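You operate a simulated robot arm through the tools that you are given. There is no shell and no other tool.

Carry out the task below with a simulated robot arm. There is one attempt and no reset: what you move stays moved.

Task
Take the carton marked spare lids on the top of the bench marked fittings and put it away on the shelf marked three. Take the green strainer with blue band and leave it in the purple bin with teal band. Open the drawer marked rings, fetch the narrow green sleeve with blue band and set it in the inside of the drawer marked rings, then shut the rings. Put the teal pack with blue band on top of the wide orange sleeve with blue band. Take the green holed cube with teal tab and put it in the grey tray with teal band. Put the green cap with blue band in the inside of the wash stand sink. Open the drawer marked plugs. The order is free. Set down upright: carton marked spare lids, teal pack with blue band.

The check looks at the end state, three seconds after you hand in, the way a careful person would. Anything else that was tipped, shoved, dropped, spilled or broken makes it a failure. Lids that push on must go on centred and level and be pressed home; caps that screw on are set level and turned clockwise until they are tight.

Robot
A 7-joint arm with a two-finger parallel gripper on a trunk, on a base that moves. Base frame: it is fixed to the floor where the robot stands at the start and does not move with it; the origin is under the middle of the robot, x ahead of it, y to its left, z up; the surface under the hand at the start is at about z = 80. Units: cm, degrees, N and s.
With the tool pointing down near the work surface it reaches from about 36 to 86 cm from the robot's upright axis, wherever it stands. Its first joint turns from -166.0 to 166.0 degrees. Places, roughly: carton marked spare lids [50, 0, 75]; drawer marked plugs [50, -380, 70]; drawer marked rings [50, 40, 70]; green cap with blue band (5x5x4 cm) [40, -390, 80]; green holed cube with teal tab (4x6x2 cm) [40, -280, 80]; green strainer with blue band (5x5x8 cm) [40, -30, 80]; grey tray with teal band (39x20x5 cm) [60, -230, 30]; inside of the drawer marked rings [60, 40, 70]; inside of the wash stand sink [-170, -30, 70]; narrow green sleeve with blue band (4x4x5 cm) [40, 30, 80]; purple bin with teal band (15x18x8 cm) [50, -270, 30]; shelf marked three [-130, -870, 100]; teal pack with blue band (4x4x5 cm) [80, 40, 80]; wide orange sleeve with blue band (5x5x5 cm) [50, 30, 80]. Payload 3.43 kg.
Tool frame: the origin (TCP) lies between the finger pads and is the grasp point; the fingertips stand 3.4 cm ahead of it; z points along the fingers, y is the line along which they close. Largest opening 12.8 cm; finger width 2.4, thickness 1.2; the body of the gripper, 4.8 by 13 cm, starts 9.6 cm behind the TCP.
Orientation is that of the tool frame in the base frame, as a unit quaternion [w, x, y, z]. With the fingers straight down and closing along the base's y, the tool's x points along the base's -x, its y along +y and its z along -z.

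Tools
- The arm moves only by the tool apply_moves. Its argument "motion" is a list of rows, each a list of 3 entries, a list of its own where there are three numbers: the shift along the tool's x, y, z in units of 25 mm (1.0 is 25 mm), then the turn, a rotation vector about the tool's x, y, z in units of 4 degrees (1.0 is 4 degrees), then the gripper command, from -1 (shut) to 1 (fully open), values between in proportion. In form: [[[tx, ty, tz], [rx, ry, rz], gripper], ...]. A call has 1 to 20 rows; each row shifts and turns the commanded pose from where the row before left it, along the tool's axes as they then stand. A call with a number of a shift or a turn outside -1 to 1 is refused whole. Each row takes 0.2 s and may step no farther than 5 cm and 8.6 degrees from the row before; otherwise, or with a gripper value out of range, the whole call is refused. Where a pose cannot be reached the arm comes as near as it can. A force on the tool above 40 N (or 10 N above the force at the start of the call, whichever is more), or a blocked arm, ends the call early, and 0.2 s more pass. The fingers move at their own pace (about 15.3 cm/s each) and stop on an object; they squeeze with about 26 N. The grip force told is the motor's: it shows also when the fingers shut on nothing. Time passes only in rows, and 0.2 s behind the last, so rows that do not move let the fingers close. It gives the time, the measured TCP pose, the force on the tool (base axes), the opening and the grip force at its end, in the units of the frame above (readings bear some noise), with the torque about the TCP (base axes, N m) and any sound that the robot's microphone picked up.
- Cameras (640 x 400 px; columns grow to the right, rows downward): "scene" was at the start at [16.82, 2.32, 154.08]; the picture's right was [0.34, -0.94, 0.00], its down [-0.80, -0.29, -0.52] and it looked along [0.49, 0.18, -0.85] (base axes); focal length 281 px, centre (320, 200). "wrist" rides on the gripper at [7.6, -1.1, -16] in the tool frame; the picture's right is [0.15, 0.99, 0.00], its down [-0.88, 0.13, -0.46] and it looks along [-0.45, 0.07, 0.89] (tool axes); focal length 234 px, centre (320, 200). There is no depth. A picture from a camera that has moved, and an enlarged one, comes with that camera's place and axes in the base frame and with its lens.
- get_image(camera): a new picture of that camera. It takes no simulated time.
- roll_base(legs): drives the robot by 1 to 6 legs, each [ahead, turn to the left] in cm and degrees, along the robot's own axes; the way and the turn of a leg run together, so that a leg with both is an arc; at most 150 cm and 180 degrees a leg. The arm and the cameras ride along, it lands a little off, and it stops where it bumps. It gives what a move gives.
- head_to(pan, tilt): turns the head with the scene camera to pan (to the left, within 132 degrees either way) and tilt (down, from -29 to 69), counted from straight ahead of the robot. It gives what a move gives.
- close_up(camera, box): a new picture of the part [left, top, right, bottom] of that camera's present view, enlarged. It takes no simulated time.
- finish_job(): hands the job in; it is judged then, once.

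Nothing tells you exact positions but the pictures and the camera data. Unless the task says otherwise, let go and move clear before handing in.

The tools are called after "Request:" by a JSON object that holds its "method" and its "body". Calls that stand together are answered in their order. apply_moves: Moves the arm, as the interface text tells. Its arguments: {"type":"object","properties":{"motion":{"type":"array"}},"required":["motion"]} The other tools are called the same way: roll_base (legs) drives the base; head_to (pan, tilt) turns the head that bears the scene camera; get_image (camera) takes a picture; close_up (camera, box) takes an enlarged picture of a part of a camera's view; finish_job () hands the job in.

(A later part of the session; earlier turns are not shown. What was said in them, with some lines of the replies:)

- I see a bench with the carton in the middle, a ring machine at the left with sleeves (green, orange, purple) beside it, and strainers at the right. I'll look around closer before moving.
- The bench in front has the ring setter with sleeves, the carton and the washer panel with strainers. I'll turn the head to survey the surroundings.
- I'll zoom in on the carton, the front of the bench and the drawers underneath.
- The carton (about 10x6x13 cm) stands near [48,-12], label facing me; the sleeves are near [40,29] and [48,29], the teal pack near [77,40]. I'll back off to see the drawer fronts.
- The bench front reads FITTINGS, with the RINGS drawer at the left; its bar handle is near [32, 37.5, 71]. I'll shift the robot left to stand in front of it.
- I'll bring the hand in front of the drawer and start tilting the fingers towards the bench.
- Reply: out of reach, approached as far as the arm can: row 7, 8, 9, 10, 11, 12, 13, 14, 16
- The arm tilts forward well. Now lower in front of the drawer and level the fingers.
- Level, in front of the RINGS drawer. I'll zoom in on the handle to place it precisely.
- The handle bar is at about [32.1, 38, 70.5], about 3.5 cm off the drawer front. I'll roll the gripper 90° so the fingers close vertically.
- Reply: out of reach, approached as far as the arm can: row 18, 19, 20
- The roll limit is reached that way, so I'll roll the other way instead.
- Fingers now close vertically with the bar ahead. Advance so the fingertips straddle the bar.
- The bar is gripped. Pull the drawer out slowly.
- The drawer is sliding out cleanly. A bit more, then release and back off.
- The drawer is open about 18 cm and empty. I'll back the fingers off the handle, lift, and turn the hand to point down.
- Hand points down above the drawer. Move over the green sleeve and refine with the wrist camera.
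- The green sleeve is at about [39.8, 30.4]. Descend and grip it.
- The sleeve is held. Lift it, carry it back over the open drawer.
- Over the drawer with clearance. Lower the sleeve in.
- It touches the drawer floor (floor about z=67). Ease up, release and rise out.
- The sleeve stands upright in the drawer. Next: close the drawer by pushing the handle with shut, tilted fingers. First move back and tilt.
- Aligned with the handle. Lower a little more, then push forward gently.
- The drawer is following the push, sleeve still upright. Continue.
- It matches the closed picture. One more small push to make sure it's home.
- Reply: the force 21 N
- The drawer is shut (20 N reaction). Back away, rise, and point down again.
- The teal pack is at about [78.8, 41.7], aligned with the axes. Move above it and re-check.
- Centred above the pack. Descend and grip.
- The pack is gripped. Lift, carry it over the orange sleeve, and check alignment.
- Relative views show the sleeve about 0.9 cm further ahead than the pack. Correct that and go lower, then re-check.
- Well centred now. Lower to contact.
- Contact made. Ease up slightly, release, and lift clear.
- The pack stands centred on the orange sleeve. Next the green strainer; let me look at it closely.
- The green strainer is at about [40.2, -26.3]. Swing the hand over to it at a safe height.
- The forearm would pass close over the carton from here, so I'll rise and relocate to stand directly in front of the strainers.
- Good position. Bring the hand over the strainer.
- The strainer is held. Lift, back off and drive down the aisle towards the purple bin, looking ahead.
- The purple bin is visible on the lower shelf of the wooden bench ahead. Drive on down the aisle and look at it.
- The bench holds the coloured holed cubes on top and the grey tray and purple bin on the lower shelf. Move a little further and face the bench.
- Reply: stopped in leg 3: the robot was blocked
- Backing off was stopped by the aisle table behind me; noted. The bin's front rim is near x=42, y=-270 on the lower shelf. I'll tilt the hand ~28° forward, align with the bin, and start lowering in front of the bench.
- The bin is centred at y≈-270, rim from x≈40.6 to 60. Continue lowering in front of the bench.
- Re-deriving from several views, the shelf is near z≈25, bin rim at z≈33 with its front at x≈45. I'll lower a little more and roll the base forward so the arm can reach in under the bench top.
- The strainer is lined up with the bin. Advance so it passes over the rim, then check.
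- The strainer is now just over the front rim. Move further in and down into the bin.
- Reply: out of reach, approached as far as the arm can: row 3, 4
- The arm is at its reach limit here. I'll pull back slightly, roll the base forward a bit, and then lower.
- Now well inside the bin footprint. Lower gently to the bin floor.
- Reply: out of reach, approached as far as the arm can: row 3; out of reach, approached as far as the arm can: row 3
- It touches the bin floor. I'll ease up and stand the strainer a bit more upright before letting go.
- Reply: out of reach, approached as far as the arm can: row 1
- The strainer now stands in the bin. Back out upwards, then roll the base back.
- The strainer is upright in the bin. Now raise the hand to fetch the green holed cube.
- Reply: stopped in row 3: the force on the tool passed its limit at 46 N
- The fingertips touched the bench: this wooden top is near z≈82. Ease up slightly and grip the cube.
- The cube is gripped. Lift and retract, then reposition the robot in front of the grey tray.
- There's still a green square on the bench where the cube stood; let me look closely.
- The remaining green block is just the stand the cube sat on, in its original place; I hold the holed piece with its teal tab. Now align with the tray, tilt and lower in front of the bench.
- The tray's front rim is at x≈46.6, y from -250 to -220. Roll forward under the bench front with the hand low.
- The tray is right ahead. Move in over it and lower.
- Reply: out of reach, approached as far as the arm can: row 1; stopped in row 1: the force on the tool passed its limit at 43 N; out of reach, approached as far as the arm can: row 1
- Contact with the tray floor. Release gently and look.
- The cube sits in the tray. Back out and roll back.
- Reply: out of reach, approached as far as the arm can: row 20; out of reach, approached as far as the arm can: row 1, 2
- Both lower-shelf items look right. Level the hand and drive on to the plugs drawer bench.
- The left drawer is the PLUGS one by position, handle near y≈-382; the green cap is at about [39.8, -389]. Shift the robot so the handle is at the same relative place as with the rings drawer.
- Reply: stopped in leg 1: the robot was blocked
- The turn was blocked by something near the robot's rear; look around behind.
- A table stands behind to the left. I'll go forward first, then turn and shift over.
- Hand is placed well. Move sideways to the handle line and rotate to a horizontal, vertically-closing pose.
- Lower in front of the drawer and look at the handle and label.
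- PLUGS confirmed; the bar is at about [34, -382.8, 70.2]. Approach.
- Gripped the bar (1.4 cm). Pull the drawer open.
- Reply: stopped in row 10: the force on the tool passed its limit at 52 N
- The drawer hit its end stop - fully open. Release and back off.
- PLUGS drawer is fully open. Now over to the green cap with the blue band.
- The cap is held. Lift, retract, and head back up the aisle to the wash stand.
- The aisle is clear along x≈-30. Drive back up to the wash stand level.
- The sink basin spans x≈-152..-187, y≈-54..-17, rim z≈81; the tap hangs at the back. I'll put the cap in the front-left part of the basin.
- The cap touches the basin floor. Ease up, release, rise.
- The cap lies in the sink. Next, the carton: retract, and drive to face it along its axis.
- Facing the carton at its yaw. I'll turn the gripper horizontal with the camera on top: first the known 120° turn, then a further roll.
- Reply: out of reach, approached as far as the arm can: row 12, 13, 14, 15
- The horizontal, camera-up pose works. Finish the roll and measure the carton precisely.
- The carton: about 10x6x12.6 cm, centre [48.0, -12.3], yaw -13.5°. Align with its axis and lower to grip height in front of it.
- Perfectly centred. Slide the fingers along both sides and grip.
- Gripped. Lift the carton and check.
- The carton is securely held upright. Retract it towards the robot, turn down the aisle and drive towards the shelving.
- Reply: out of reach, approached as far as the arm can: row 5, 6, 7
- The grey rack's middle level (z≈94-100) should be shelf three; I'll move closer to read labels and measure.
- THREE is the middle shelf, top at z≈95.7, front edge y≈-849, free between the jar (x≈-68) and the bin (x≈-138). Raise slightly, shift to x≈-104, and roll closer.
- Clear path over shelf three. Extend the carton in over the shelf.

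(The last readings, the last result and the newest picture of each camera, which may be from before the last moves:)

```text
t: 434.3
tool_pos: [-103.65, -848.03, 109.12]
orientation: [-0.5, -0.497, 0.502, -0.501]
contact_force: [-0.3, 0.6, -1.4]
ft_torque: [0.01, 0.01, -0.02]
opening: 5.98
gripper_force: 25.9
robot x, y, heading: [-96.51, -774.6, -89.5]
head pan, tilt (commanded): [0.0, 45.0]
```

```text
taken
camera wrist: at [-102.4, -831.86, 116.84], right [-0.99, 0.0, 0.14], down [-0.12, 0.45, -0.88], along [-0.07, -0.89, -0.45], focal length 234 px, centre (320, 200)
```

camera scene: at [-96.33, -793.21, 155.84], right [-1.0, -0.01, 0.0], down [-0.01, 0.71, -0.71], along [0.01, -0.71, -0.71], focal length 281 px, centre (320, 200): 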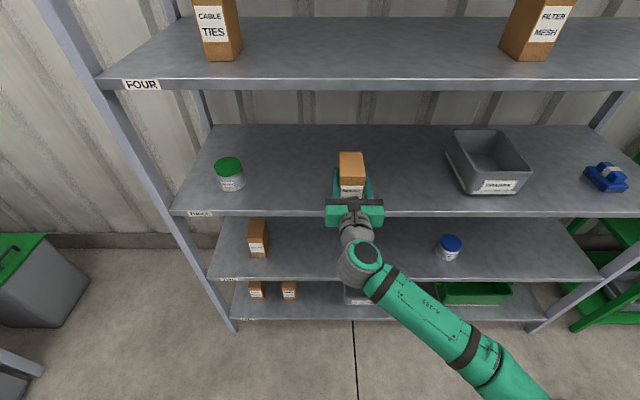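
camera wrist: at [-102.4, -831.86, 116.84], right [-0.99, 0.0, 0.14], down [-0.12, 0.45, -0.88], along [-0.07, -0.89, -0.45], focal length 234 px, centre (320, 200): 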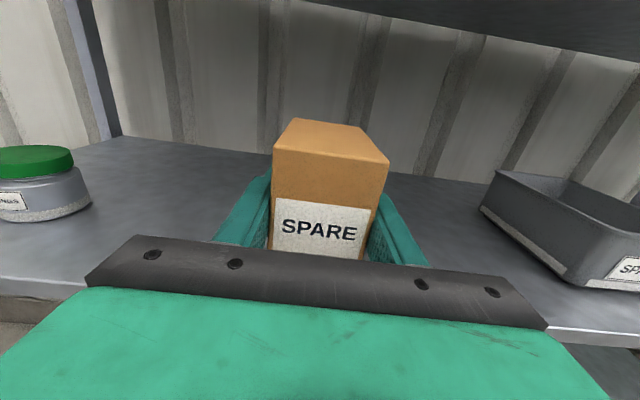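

Request:
{"method": "apply_moves", "body": {"motion": [[[0, 0, 0.9], [0, 0, 0], -1], [[0, 0, 0.9], [0, 0, 0], -1], [[0, 0, 0.9], [0, 0, 0], -1], [[0, 0, 0.9], [0, 0, 0], -1], [[0, 0, 0.9], [0, 0, 0], -1]]}}

Request:
{"method": "close_up", "body": {"camera": "scene", "box": [260, 110, 440, 250]}}

Request:
{"method": "get_image", "body": {"camera": "wrist"}}

```text
t: 435.5
tool_pos: [-103.53, -859.07, 109.12]
orientation: [-0.5, -0.497, 0.502, -0.501]
contact_force: [-0.1, 0.4, -0.8]
ft_torque: [0.02, -0.03, -0.01]
opening: 5.97
gripper_force: 26.1
robot x, y, heading: [-96.34, -774.57, -89.7]
head pan, tilt (commanded): [0.0, 45.0]
```

```text
2.86 times, centred on (350, 180) of scene
camera zoom: at [-96.33, -793.21, 155.84], right [-1.0, -0.01, 0.0], down [-0.01, 0.71, -0.71], along [0.01, -0.71, -0.71], focal length 803 px, centre (234, 257)
```

zoom: 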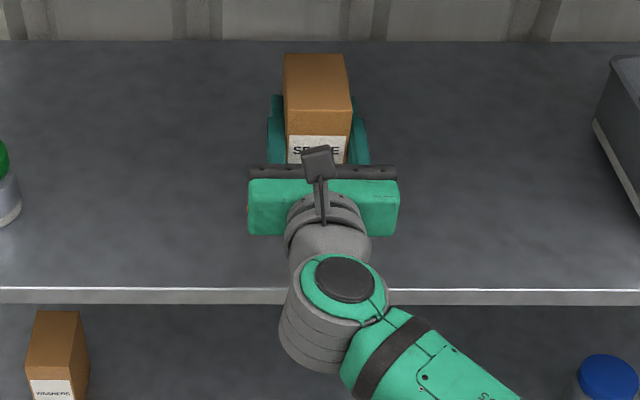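

```text
taken
camera wrist: at [-102.39, -843.06, 116.86], right [-0.99, 0.0, 0.14], down [-0.12, 0.45, -0.88], along [-0.07, -0.89, -0.45], focal length 234 px, centre (320, 200)
```

wrist: 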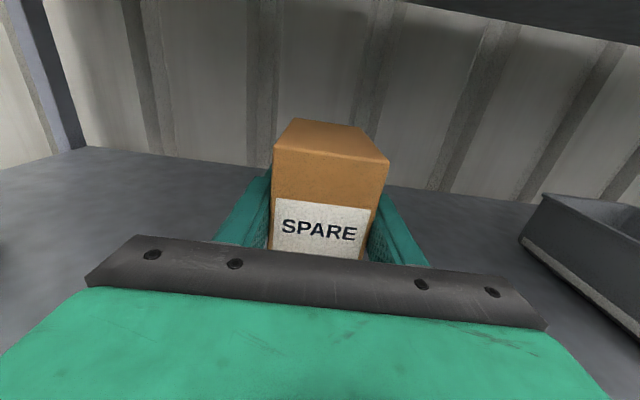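

Request:
{"method": "apply_moves", "body": {"motion": [[[-0.5, 0, 0], [0, 0, 0], -1], [[-0.4, 0, 0], [0, 0, 0], -1], [[-0.2, 0, 0], [0, 0, 0], -1]]}}

Request:
{"method": "apply_moves", "body": {"motion": [[[-0.15, 0, 0], [0, 0, 0], -1]]}}

Request:
{"method": "apply_moves", "body": {"motion": [[[-0.12, 0, 0], [0, 0, 0], -1]]}}

Request:
{"method": "close_up", "body": {"camera": "wrist", "box": [220, 90, 440, 270]}}

```text
t: 436.3
tool_pos: [-103.51, -859.21, 106.35]
orientation: [-0.501, -0.497, 0.502, -0.5]
contact_force: [-0.5, -0.6, -1.1]
ft_torque: [0.01, -0.01, 0.01]
opening: 5.98
gripper_force: 25.6
robot x, y, heading: [-96.35, -774.88, -89.2]
head pan, tilt (commanded): [0.0, 45.0]
```

```text
t: 436.7
tool_pos: [-103.59, -859.19, 105.96]
orientation: [-0.5, -0.497, 0.501, -0.501]
contact_force: [0.4, 0.2, -1.2]
ft_torque: [-0.02, -0.01, 0.0]
opening: 5.98
gripper_force: 25.9
robot x, y, heading: [-95.98, -774.75, -89.9]
head pan, tilt (commanded): [0.0, 45.0]
```

```text
t: 437.1
tool_pos: [-103.45, -859.18, 105.76]
orientation: [-0.5, -0.497, 0.502, -0.501]
contact_force: [0.7, 0.0, -0.9]
ft_torque: [-0.02, 0.02, -0.01]
opening: 5.96
gripper_force: 26.2
robot x, y, heading: [-96.23, -774.62, -89.6]
head pan, tilt (commanded): [0.0, 45.0]
```

```text
2.22 times, centred on (330, 180) of wrist
camera zoom: at [-102.38, -843.1, 113.43], right [-0.99, 0.0, 0.14], down [-0.12, 0.45, -0.88], along [-0.07, -0.89, -0.45], focal length 520 px, centre (298, 244)
```

zoom: 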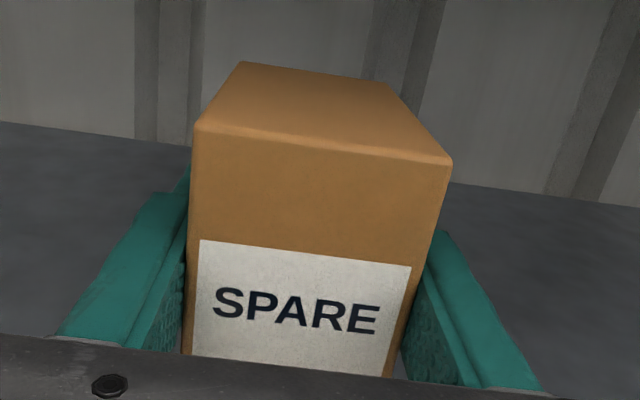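

Request:
{"method": "apply_moves", "body": {"motion": [[[-0.12, 0, 0], [0, 0, 0], -1]]}}

Request:
{"method": "apply_moves", "body": {"motion": [[[-0.12, 0, 0], [0, 0, 0], -1]]}}

Request:
{"method": "apply_moves", "body": {"motion": [[[-0.12, 0, 0], [0, 0, 0], -1]]}}

```text
t: 437.5
tool_pos: [-103.45, -859.21, 105.5]
orientation: [-0.5, -0.497, 0.502, -0.501]
contact_force: [0.1, -1.0, -1.6]
ft_torque: [-0.02, 0.03, 0.01]
opening: 5.98
gripper_force: 26.1
robot x, y, heading: [-96.39, -774.7, -89.4]
head pan, tilt (commanded): [0.0, 45.0]
```

```text
t: 437.9
tool_pos: [-103.53, -859.2, 105.08]
orientation: [-0.5, -0.497, 0.502, -0.501]
contact_force: [-0.6, -0.7, -2.0]
ft_torque: [0.04, -0.04, 0.0]
opening: 6.0
gripper_force: 26.4
robot x, y, heading: [-96.33, -774.38, -89.6]
head pan, tilt (commanded): [0.0, 45.0]
```

```text
t: 438.3
tool_pos: [-103.64, -859.05, 104.83]
orientation: [-0.501, -0.497, 0.502, -0.5]
contact_force: [-0.2, -0.1, -1.0]
ft_torque: [-0.01, 0.0, -0.02]
opening: 5.98
gripper_force: 26.4
robot x, y, heading: [-96.55, -774.98, -89.6]
head pan, tilt (commanded): [0.0, 45.0]
```

Request:
{"method": "apply_moves", "body": {"motion": [[[-0.12, 0, 0], [0, 0, 0], -1]]}}

Request:
{"method": "apply_moves", "body": {"motion": [[[-0.12, 0, 0], [0, 0, 0], -1]]}}

Request:
{"method": "close_up", "body": {"camera": "scene", "box": [260, 110, 440, 250]}}

```text
t: 438.7
tool_pos: [-103.49, -859.2, 104.58]
orientation: [-0.5, -0.497, 0.502, -0.501]
contact_force: [0.1, -0.4, -1.6]
ft_torque: [-0.01, -0.01, 0.01]
opening: 5.98
gripper_force: 25.8
robot x, y, heading: [-96.27, -774.92, -89.5]
head pan, tilt (commanded): [0.0, 45.0]
```

```text
t: 439.1
tool_pos: [-103.48, -859.11, 104.55]
orientation: [0.503, 0.496, -0.501, 0.5]
contact_force: [2.7, -2.9, 14.0]
ft_torque: [0.56, 0.3, -0.03]
opening: 5.99
gripper_force: 26.1
robot x, y, heading: [-96.44, -774.59, -89.5]
head pan, tilt (commanded): [0.0, 45.0]
```

```text
2.86 times, centred on (350, 180) of scene
camera zoom: at [-96.31, -793.18, 155.84], right [-1.0, -0.01, 0.0], down [-0.01, 0.71, -0.71], along [0.01, -0.71, -0.71], focal length 803 px, centre (234, 257)
```

zoom: 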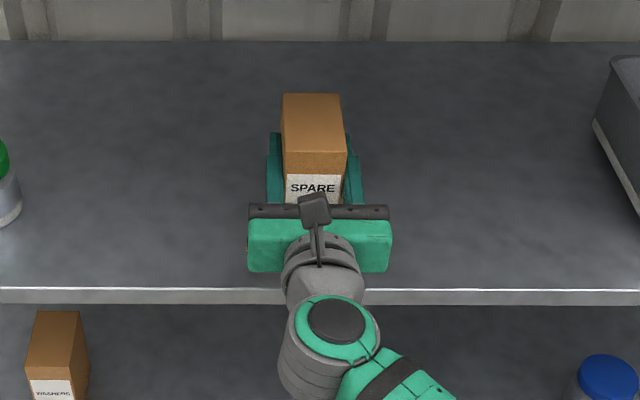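

The carton touches the shelf. Ease slightly and release.

Request:
{"method": "apply_moves", "body": {"motion": [[[0.05, 0, 0], [0, 0, 0], -1], [[0, 0, 0], [0, 0, 0], 0.1], [[0, 0, 0], [0, 0, 0], 0.3], [[0, 0, 0], [0, 0, 0], 0.4], [[0, 0, 0], [0, 0, 0], 0.4]]}}

Request:
{"method": "close_up", "body": {"camera": "scene", "box": [260, 110, 440, 250]}}

Request:
{"method": "get_image", "body": {"camera": "wrist"}}

```text
t: 440.3
tool_pos: [-103.45, -859.13, 104.49]
orientation: [-0.501, -0.497, 0.502, -0.5]
contact_force: [-0.2, 0.2, 0.2]
ft_torque: [0.02, -0.03, -0.01]
opening: 8.95
gripper_force: 0.0
robot x, y, heading: [-96.39, -774.65, -89.4]
head pan, tilt (commanded): [0.0, 45.0]
```

```text
2.86 times, centred on (350, 180) of scene
camera zoom: at [-96.32, -793.22, 155.84], right [-1.0, -0.01, 0.0], down [-0.01, 0.71, -0.71], along [0.01, -0.71, -0.71], focal length 803 px, centre (234, 257)
```

zoom: 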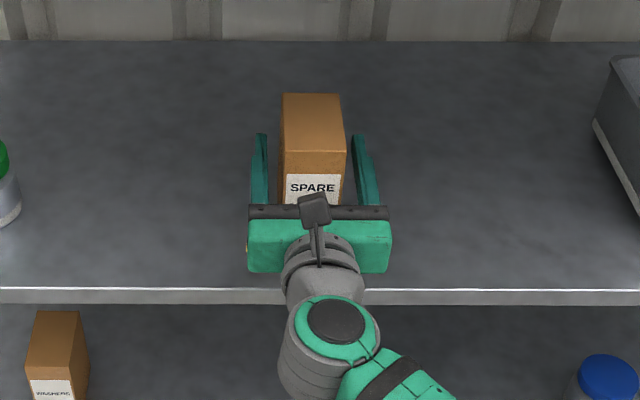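

```text
taken
camera wrist: at [-102.39, -843.09, 112.08], right [-0.99, 0.0, 0.14], down [-0.12, 0.45, -0.88], along [-0.07, -0.89, -0.45], focal length 234 px, centre (320, 200)
```

wrist: 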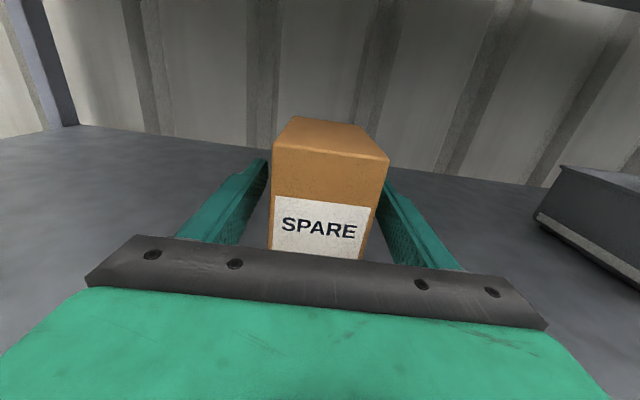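

Released and standing. Retreat straight back.

Request:
{"method": "apply_moves", "body": {"motion": [[[0, 0, -0.8], [0, 0, 0], 0.4], [[0, 0, -0.9], [0, 0, 0], 0.4], [[0, 0, -0.9], [0, 0, 0], 0.4], [[0, 0, -0.9], [0, 0, 0], 0.4], [[0, 0, -0.9], [0, 0, 0], 0.4], [[0, 0, -0.9], [0, 0, 0], 0.4], [[0, 0, -0.9], [0, 0, 0], 0.4]]}}

Request:
{"method": "roll_base", "body": {"legs": [[-35, 0]]}}

Request:
{"method": "get_image", "body": {"camera": "scene"}}

Request:
{"method": "head_to", "body": {"pan": 0, "tilt": 30}}

Request:
{"method": "get_image", "body": {"camera": "scene"}}

Request:
{"method": "close_up", "body": {"camera": "scene", "box": [240, 100, 460, 240]}}

```text
t: 441.9
tool_pos: [-103.39, -843.66, 104.43]
orientation: [-0.501, -0.497, 0.502, -0.5]
contact_force: [-0.5, 0.1, 0.7]
ft_torque: [0.02, 0.01, 0.0]
opening: 8.96
gripper_force: 0.0
robot x, y, heading: [-96.26, -774.62, -89.4]
head pan, tilt (commanded): [0.0, 45.0]
```

```text
t: 444.2
tool_pos: [-103.79, -808.51, 104.37]
orientation: [-0.501, -0.497, 0.502, -0.5]
contact_force: [0.5, -0.5, -0.4]
ft_torque: [-0.02, 0.0, -0.01]
opening: 8.95
gripper_force: 0.0
robot x, y, heading: [-96.52, -739.64, -89.4]
head pan, tilt (commanded): [0.0, 45.0]
```

```text
taken
camera scene: at [-96.63, -758.1, 155.84], right [-1.0, -0.01, 0.0], down [0.0, 0.71, -0.71], along [0.0, -0.71, -0.71], focal length 281 px, centre (320, 200)
```

scene: 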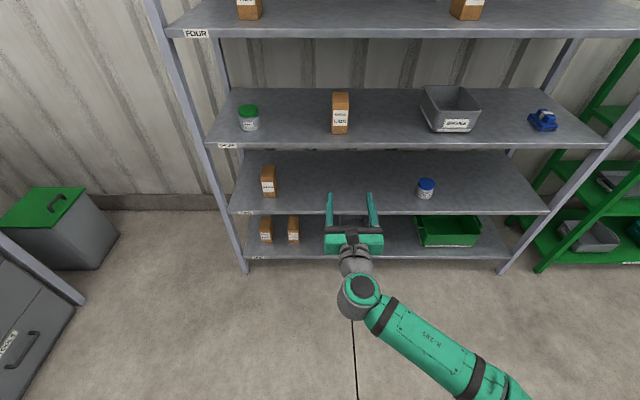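

```text
t: 444.9
tool_pos: [-103.87, -808.54, 104.35]
orientation: [-0.501, -0.497, 0.502, -0.5]
contact_force: [0.1, 0.3, 0.1]
ft_torque: [0.0, -0.01, 0.01]
opening: 8.95
gripper_force: 0.1
robot x, y, heading: [-96.38, -739.29, -89.7]
head pan, tilt (commanded): [0.0, 30.0]
```

```text
taken
camera scene: at [-96.62, -759.01, 158.09], right [-1.0, -0.01, 0.0], down [0.0, 0.5, -0.87], along [0.01, -0.87, -0.5], focal length 281 px, centre (320, 200)
```

scene: 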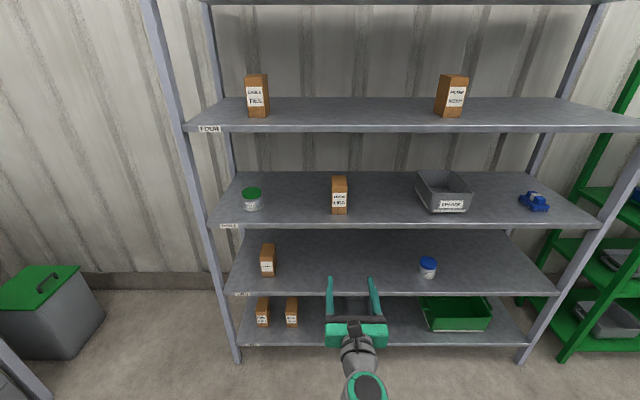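

```text
2.86 times, centred on (350, 170) of scene
camera zoom: at [-96.62, -759.01, 158.09], right [-1.0, -0.01, 0.0], down [0.0, 0.5, -0.87], along [0.01, -0.87, -0.5], focal length 803 px, centre (234, 286)
```

zoom: 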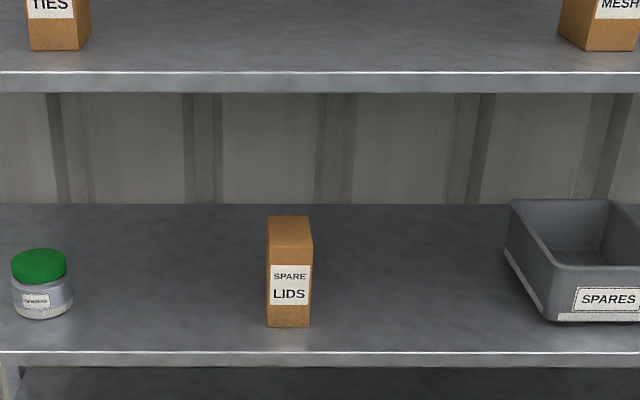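

The carton stands upright on shelf THREE with its label outward. I'll turn and look back up the aisle to verify the drawer and the rest.

Request:
{"method": "roll_base", "body": {"legs": [[-60, 0], [0, -150]]}}

Request:
{"method": "head_to", "body": {"pan": -40, "tilt": 15}}

Request:
{"method": "get_image", "body": {"camera": "scene"}}

Request:
{"method": "head_to", "body": {"pan": -10, "tilt": 15}}

Request:
{"method": "get_image", "body": {"camera": "scene"}}

```text
t: 455.4
tool_pos: [-125.25, -615.54, 104.36]
orientation: [0.613, -0.357, -0.61, -0.354]
contact_force: [-0.2, 0.5, -0.5]
ft_torque: [0.0, -0.03, 0.0]
opening: 8.95
gripper_force: 0.0
robot x, y, heading: [-97.24, -678.7, 120.2]
head pan, tilt (commanded): [0.0, 30.0]
```

```text
t: 456.4
tool_pos: [-125.18, -615.49, 104.34]
orientation: [0.613, -0.356, -0.61, -0.354]
contact_force: [0.4, 0.7, 0.4]
ft_torque: [-0.01, 0.0, -0.01]
opening: 8.95
gripper_force: 0.1
robot x, y, heading: [-97.54, -678.76, 120.2]
head pan, tilt (commanded): [-40.0, 15.0]
```

```text
taken
camera scene: at [-100.89, -660.6, 160.52], right [0.99, -0.17, 0.0], down [-0.04, -0.26, -0.97], along [0.16, 0.95, -0.26], focal length 281 px, centre (320, 200)
```

scene: 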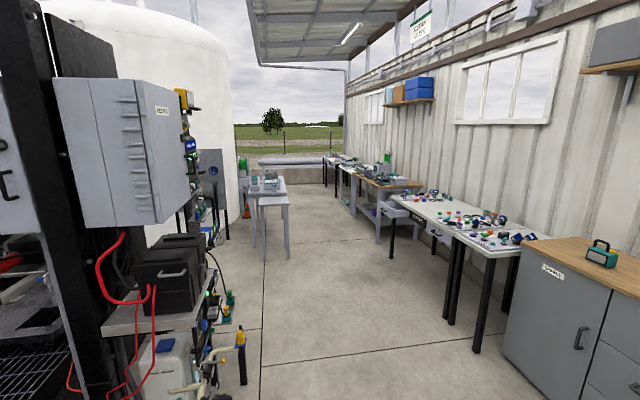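

```text
t: 457.4
tool_pos: [-125.21, -615.55, 104.45]
orientation: [0.613, -0.358, -0.609, -0.355]
contact_force: [-0.9, 0.6, 1.1]
ft_torque: [0.03, 0.0, 0.02]
opening: 8.97
gripper_force: 0.0
robot x, y, heading: [-97.18, -678.61, 120.3]
head pan, tilt (commanded): [-10.0, 15.0]
```

```text
taken
camera scene: at [-105.69, -661.05, 160.52], right [0.94, 0.35, 0.0], down [0.09, -0.24, -0.97], along [-0.33, 0.91, -0.26], focal length 281 px, centre (320, 200)
```

scene: 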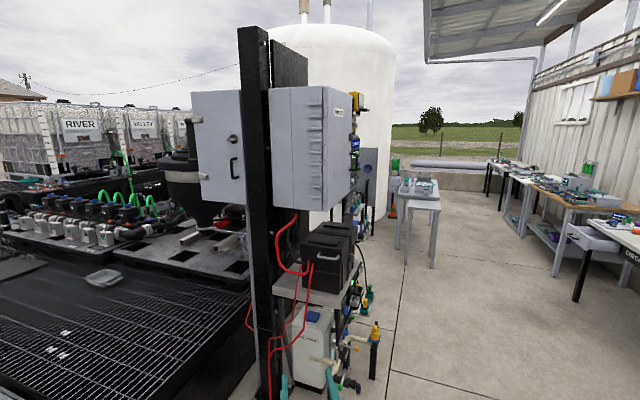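

Request:
{"method": "close_up", "body": {"camera": "scene", "box": [380, 140, 640, 300]}}

Request:
{"method": "head_to", "body": {"pan": -40, "tilt": 15}}

Request:
{"method": "close_up", "body": {"camera": "scene", "box": [230, 140, 450, 270]}}

```text
2.46 times, centred on (510, 220) of scene
camera zoom: at [-105.69, -661.05, 160.52], right [0.94, 0.35, 0.0], down [0.09, -0.24, -0.97], along [-0.33, 0.91, -0.26], focal length 692 px, centre (-148, 151)
```

zoom: 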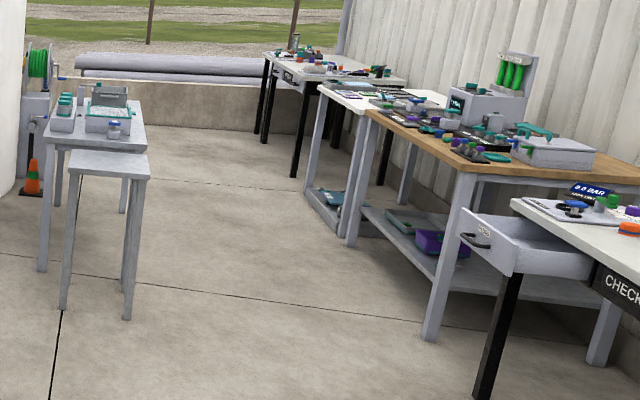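

```text
t: 458.4
tool_pos: [-125.24, -615.45, 104.46]
orientation: [0.613, -0.357, -0.61, -0.355]
contact_force: [0.0, -0.3, 0.6]
ft_torque: [0.01, -0.04, 0.01]
opening: 8.95
gripper_force: 0.2
robot x, y, heading: [-97.31, -678.99, 120.1]
head pan, tilt (commanded): [-40.0, 15.0]
```

```text
2.91 times, centred on (340, 205) of scene
camera zoom: at [-100.89, -660.6, 160.52], right [0.99, -0.17, 0.0], down [-0.04, -0.26, -0.97], along [0.16, 0.95, -0.26], focal length 818 px, centre (262, 186)
```

zoom: 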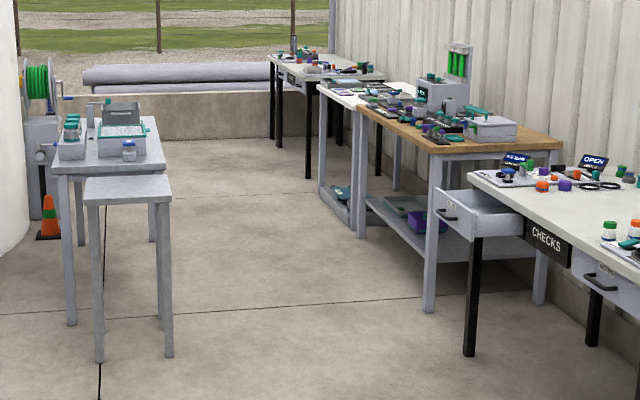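

All the goals check out: the carton is on shelf three, the plugs drawer is open, the rings drawer was shut on the sleeve, the pack is on the orange sleeve, and the strainer, cube and cap are in their places. The hand is empty and clear, so I'm handing in.

Request:
{"method": "finish_job", "body": {}}

```text
The job is handed in.
```

I've handed the job in, and all seven parts of the task are done. The hand is empty and clear. I checked each item by camera after placing it, and saw no sign of anything tipped, spilled or broken.

- **Carton marked spare lids:** it stands upright on the shelf marked three, with its label facing out, between the jar and the bin.
- **Green strainer with blue band:** it stands in the purple bin with teal band.
- **Narrow green sleeve with blue band:** it went upright into the drawer marked rings, which I then pushed fully shut. I did not reopen the drawer to look at the sleeve again.
- **Teal pack with blue band:** it stands upright on top of the wide orange sleeve with blue band.
- **Green holed cube with teal tab:** it lies in the grey tray with teal band, near the front. It had been sitting on a small green block, which I left in place on the bench.
- **Green cap with blue band:** it lies on the floor of the wash stand sink, near the front left.
- **Drawer marked plugs:** it is open to its end stop.

The base bumped something twice. Once it backed into the table behind it across from the wooden bench, and once its rear caught on something near the plugs drawer, probably the small table behind it. It stopped on contact both times. I saw nothing knocked over afterwards, but I can't rule out a slight shift.
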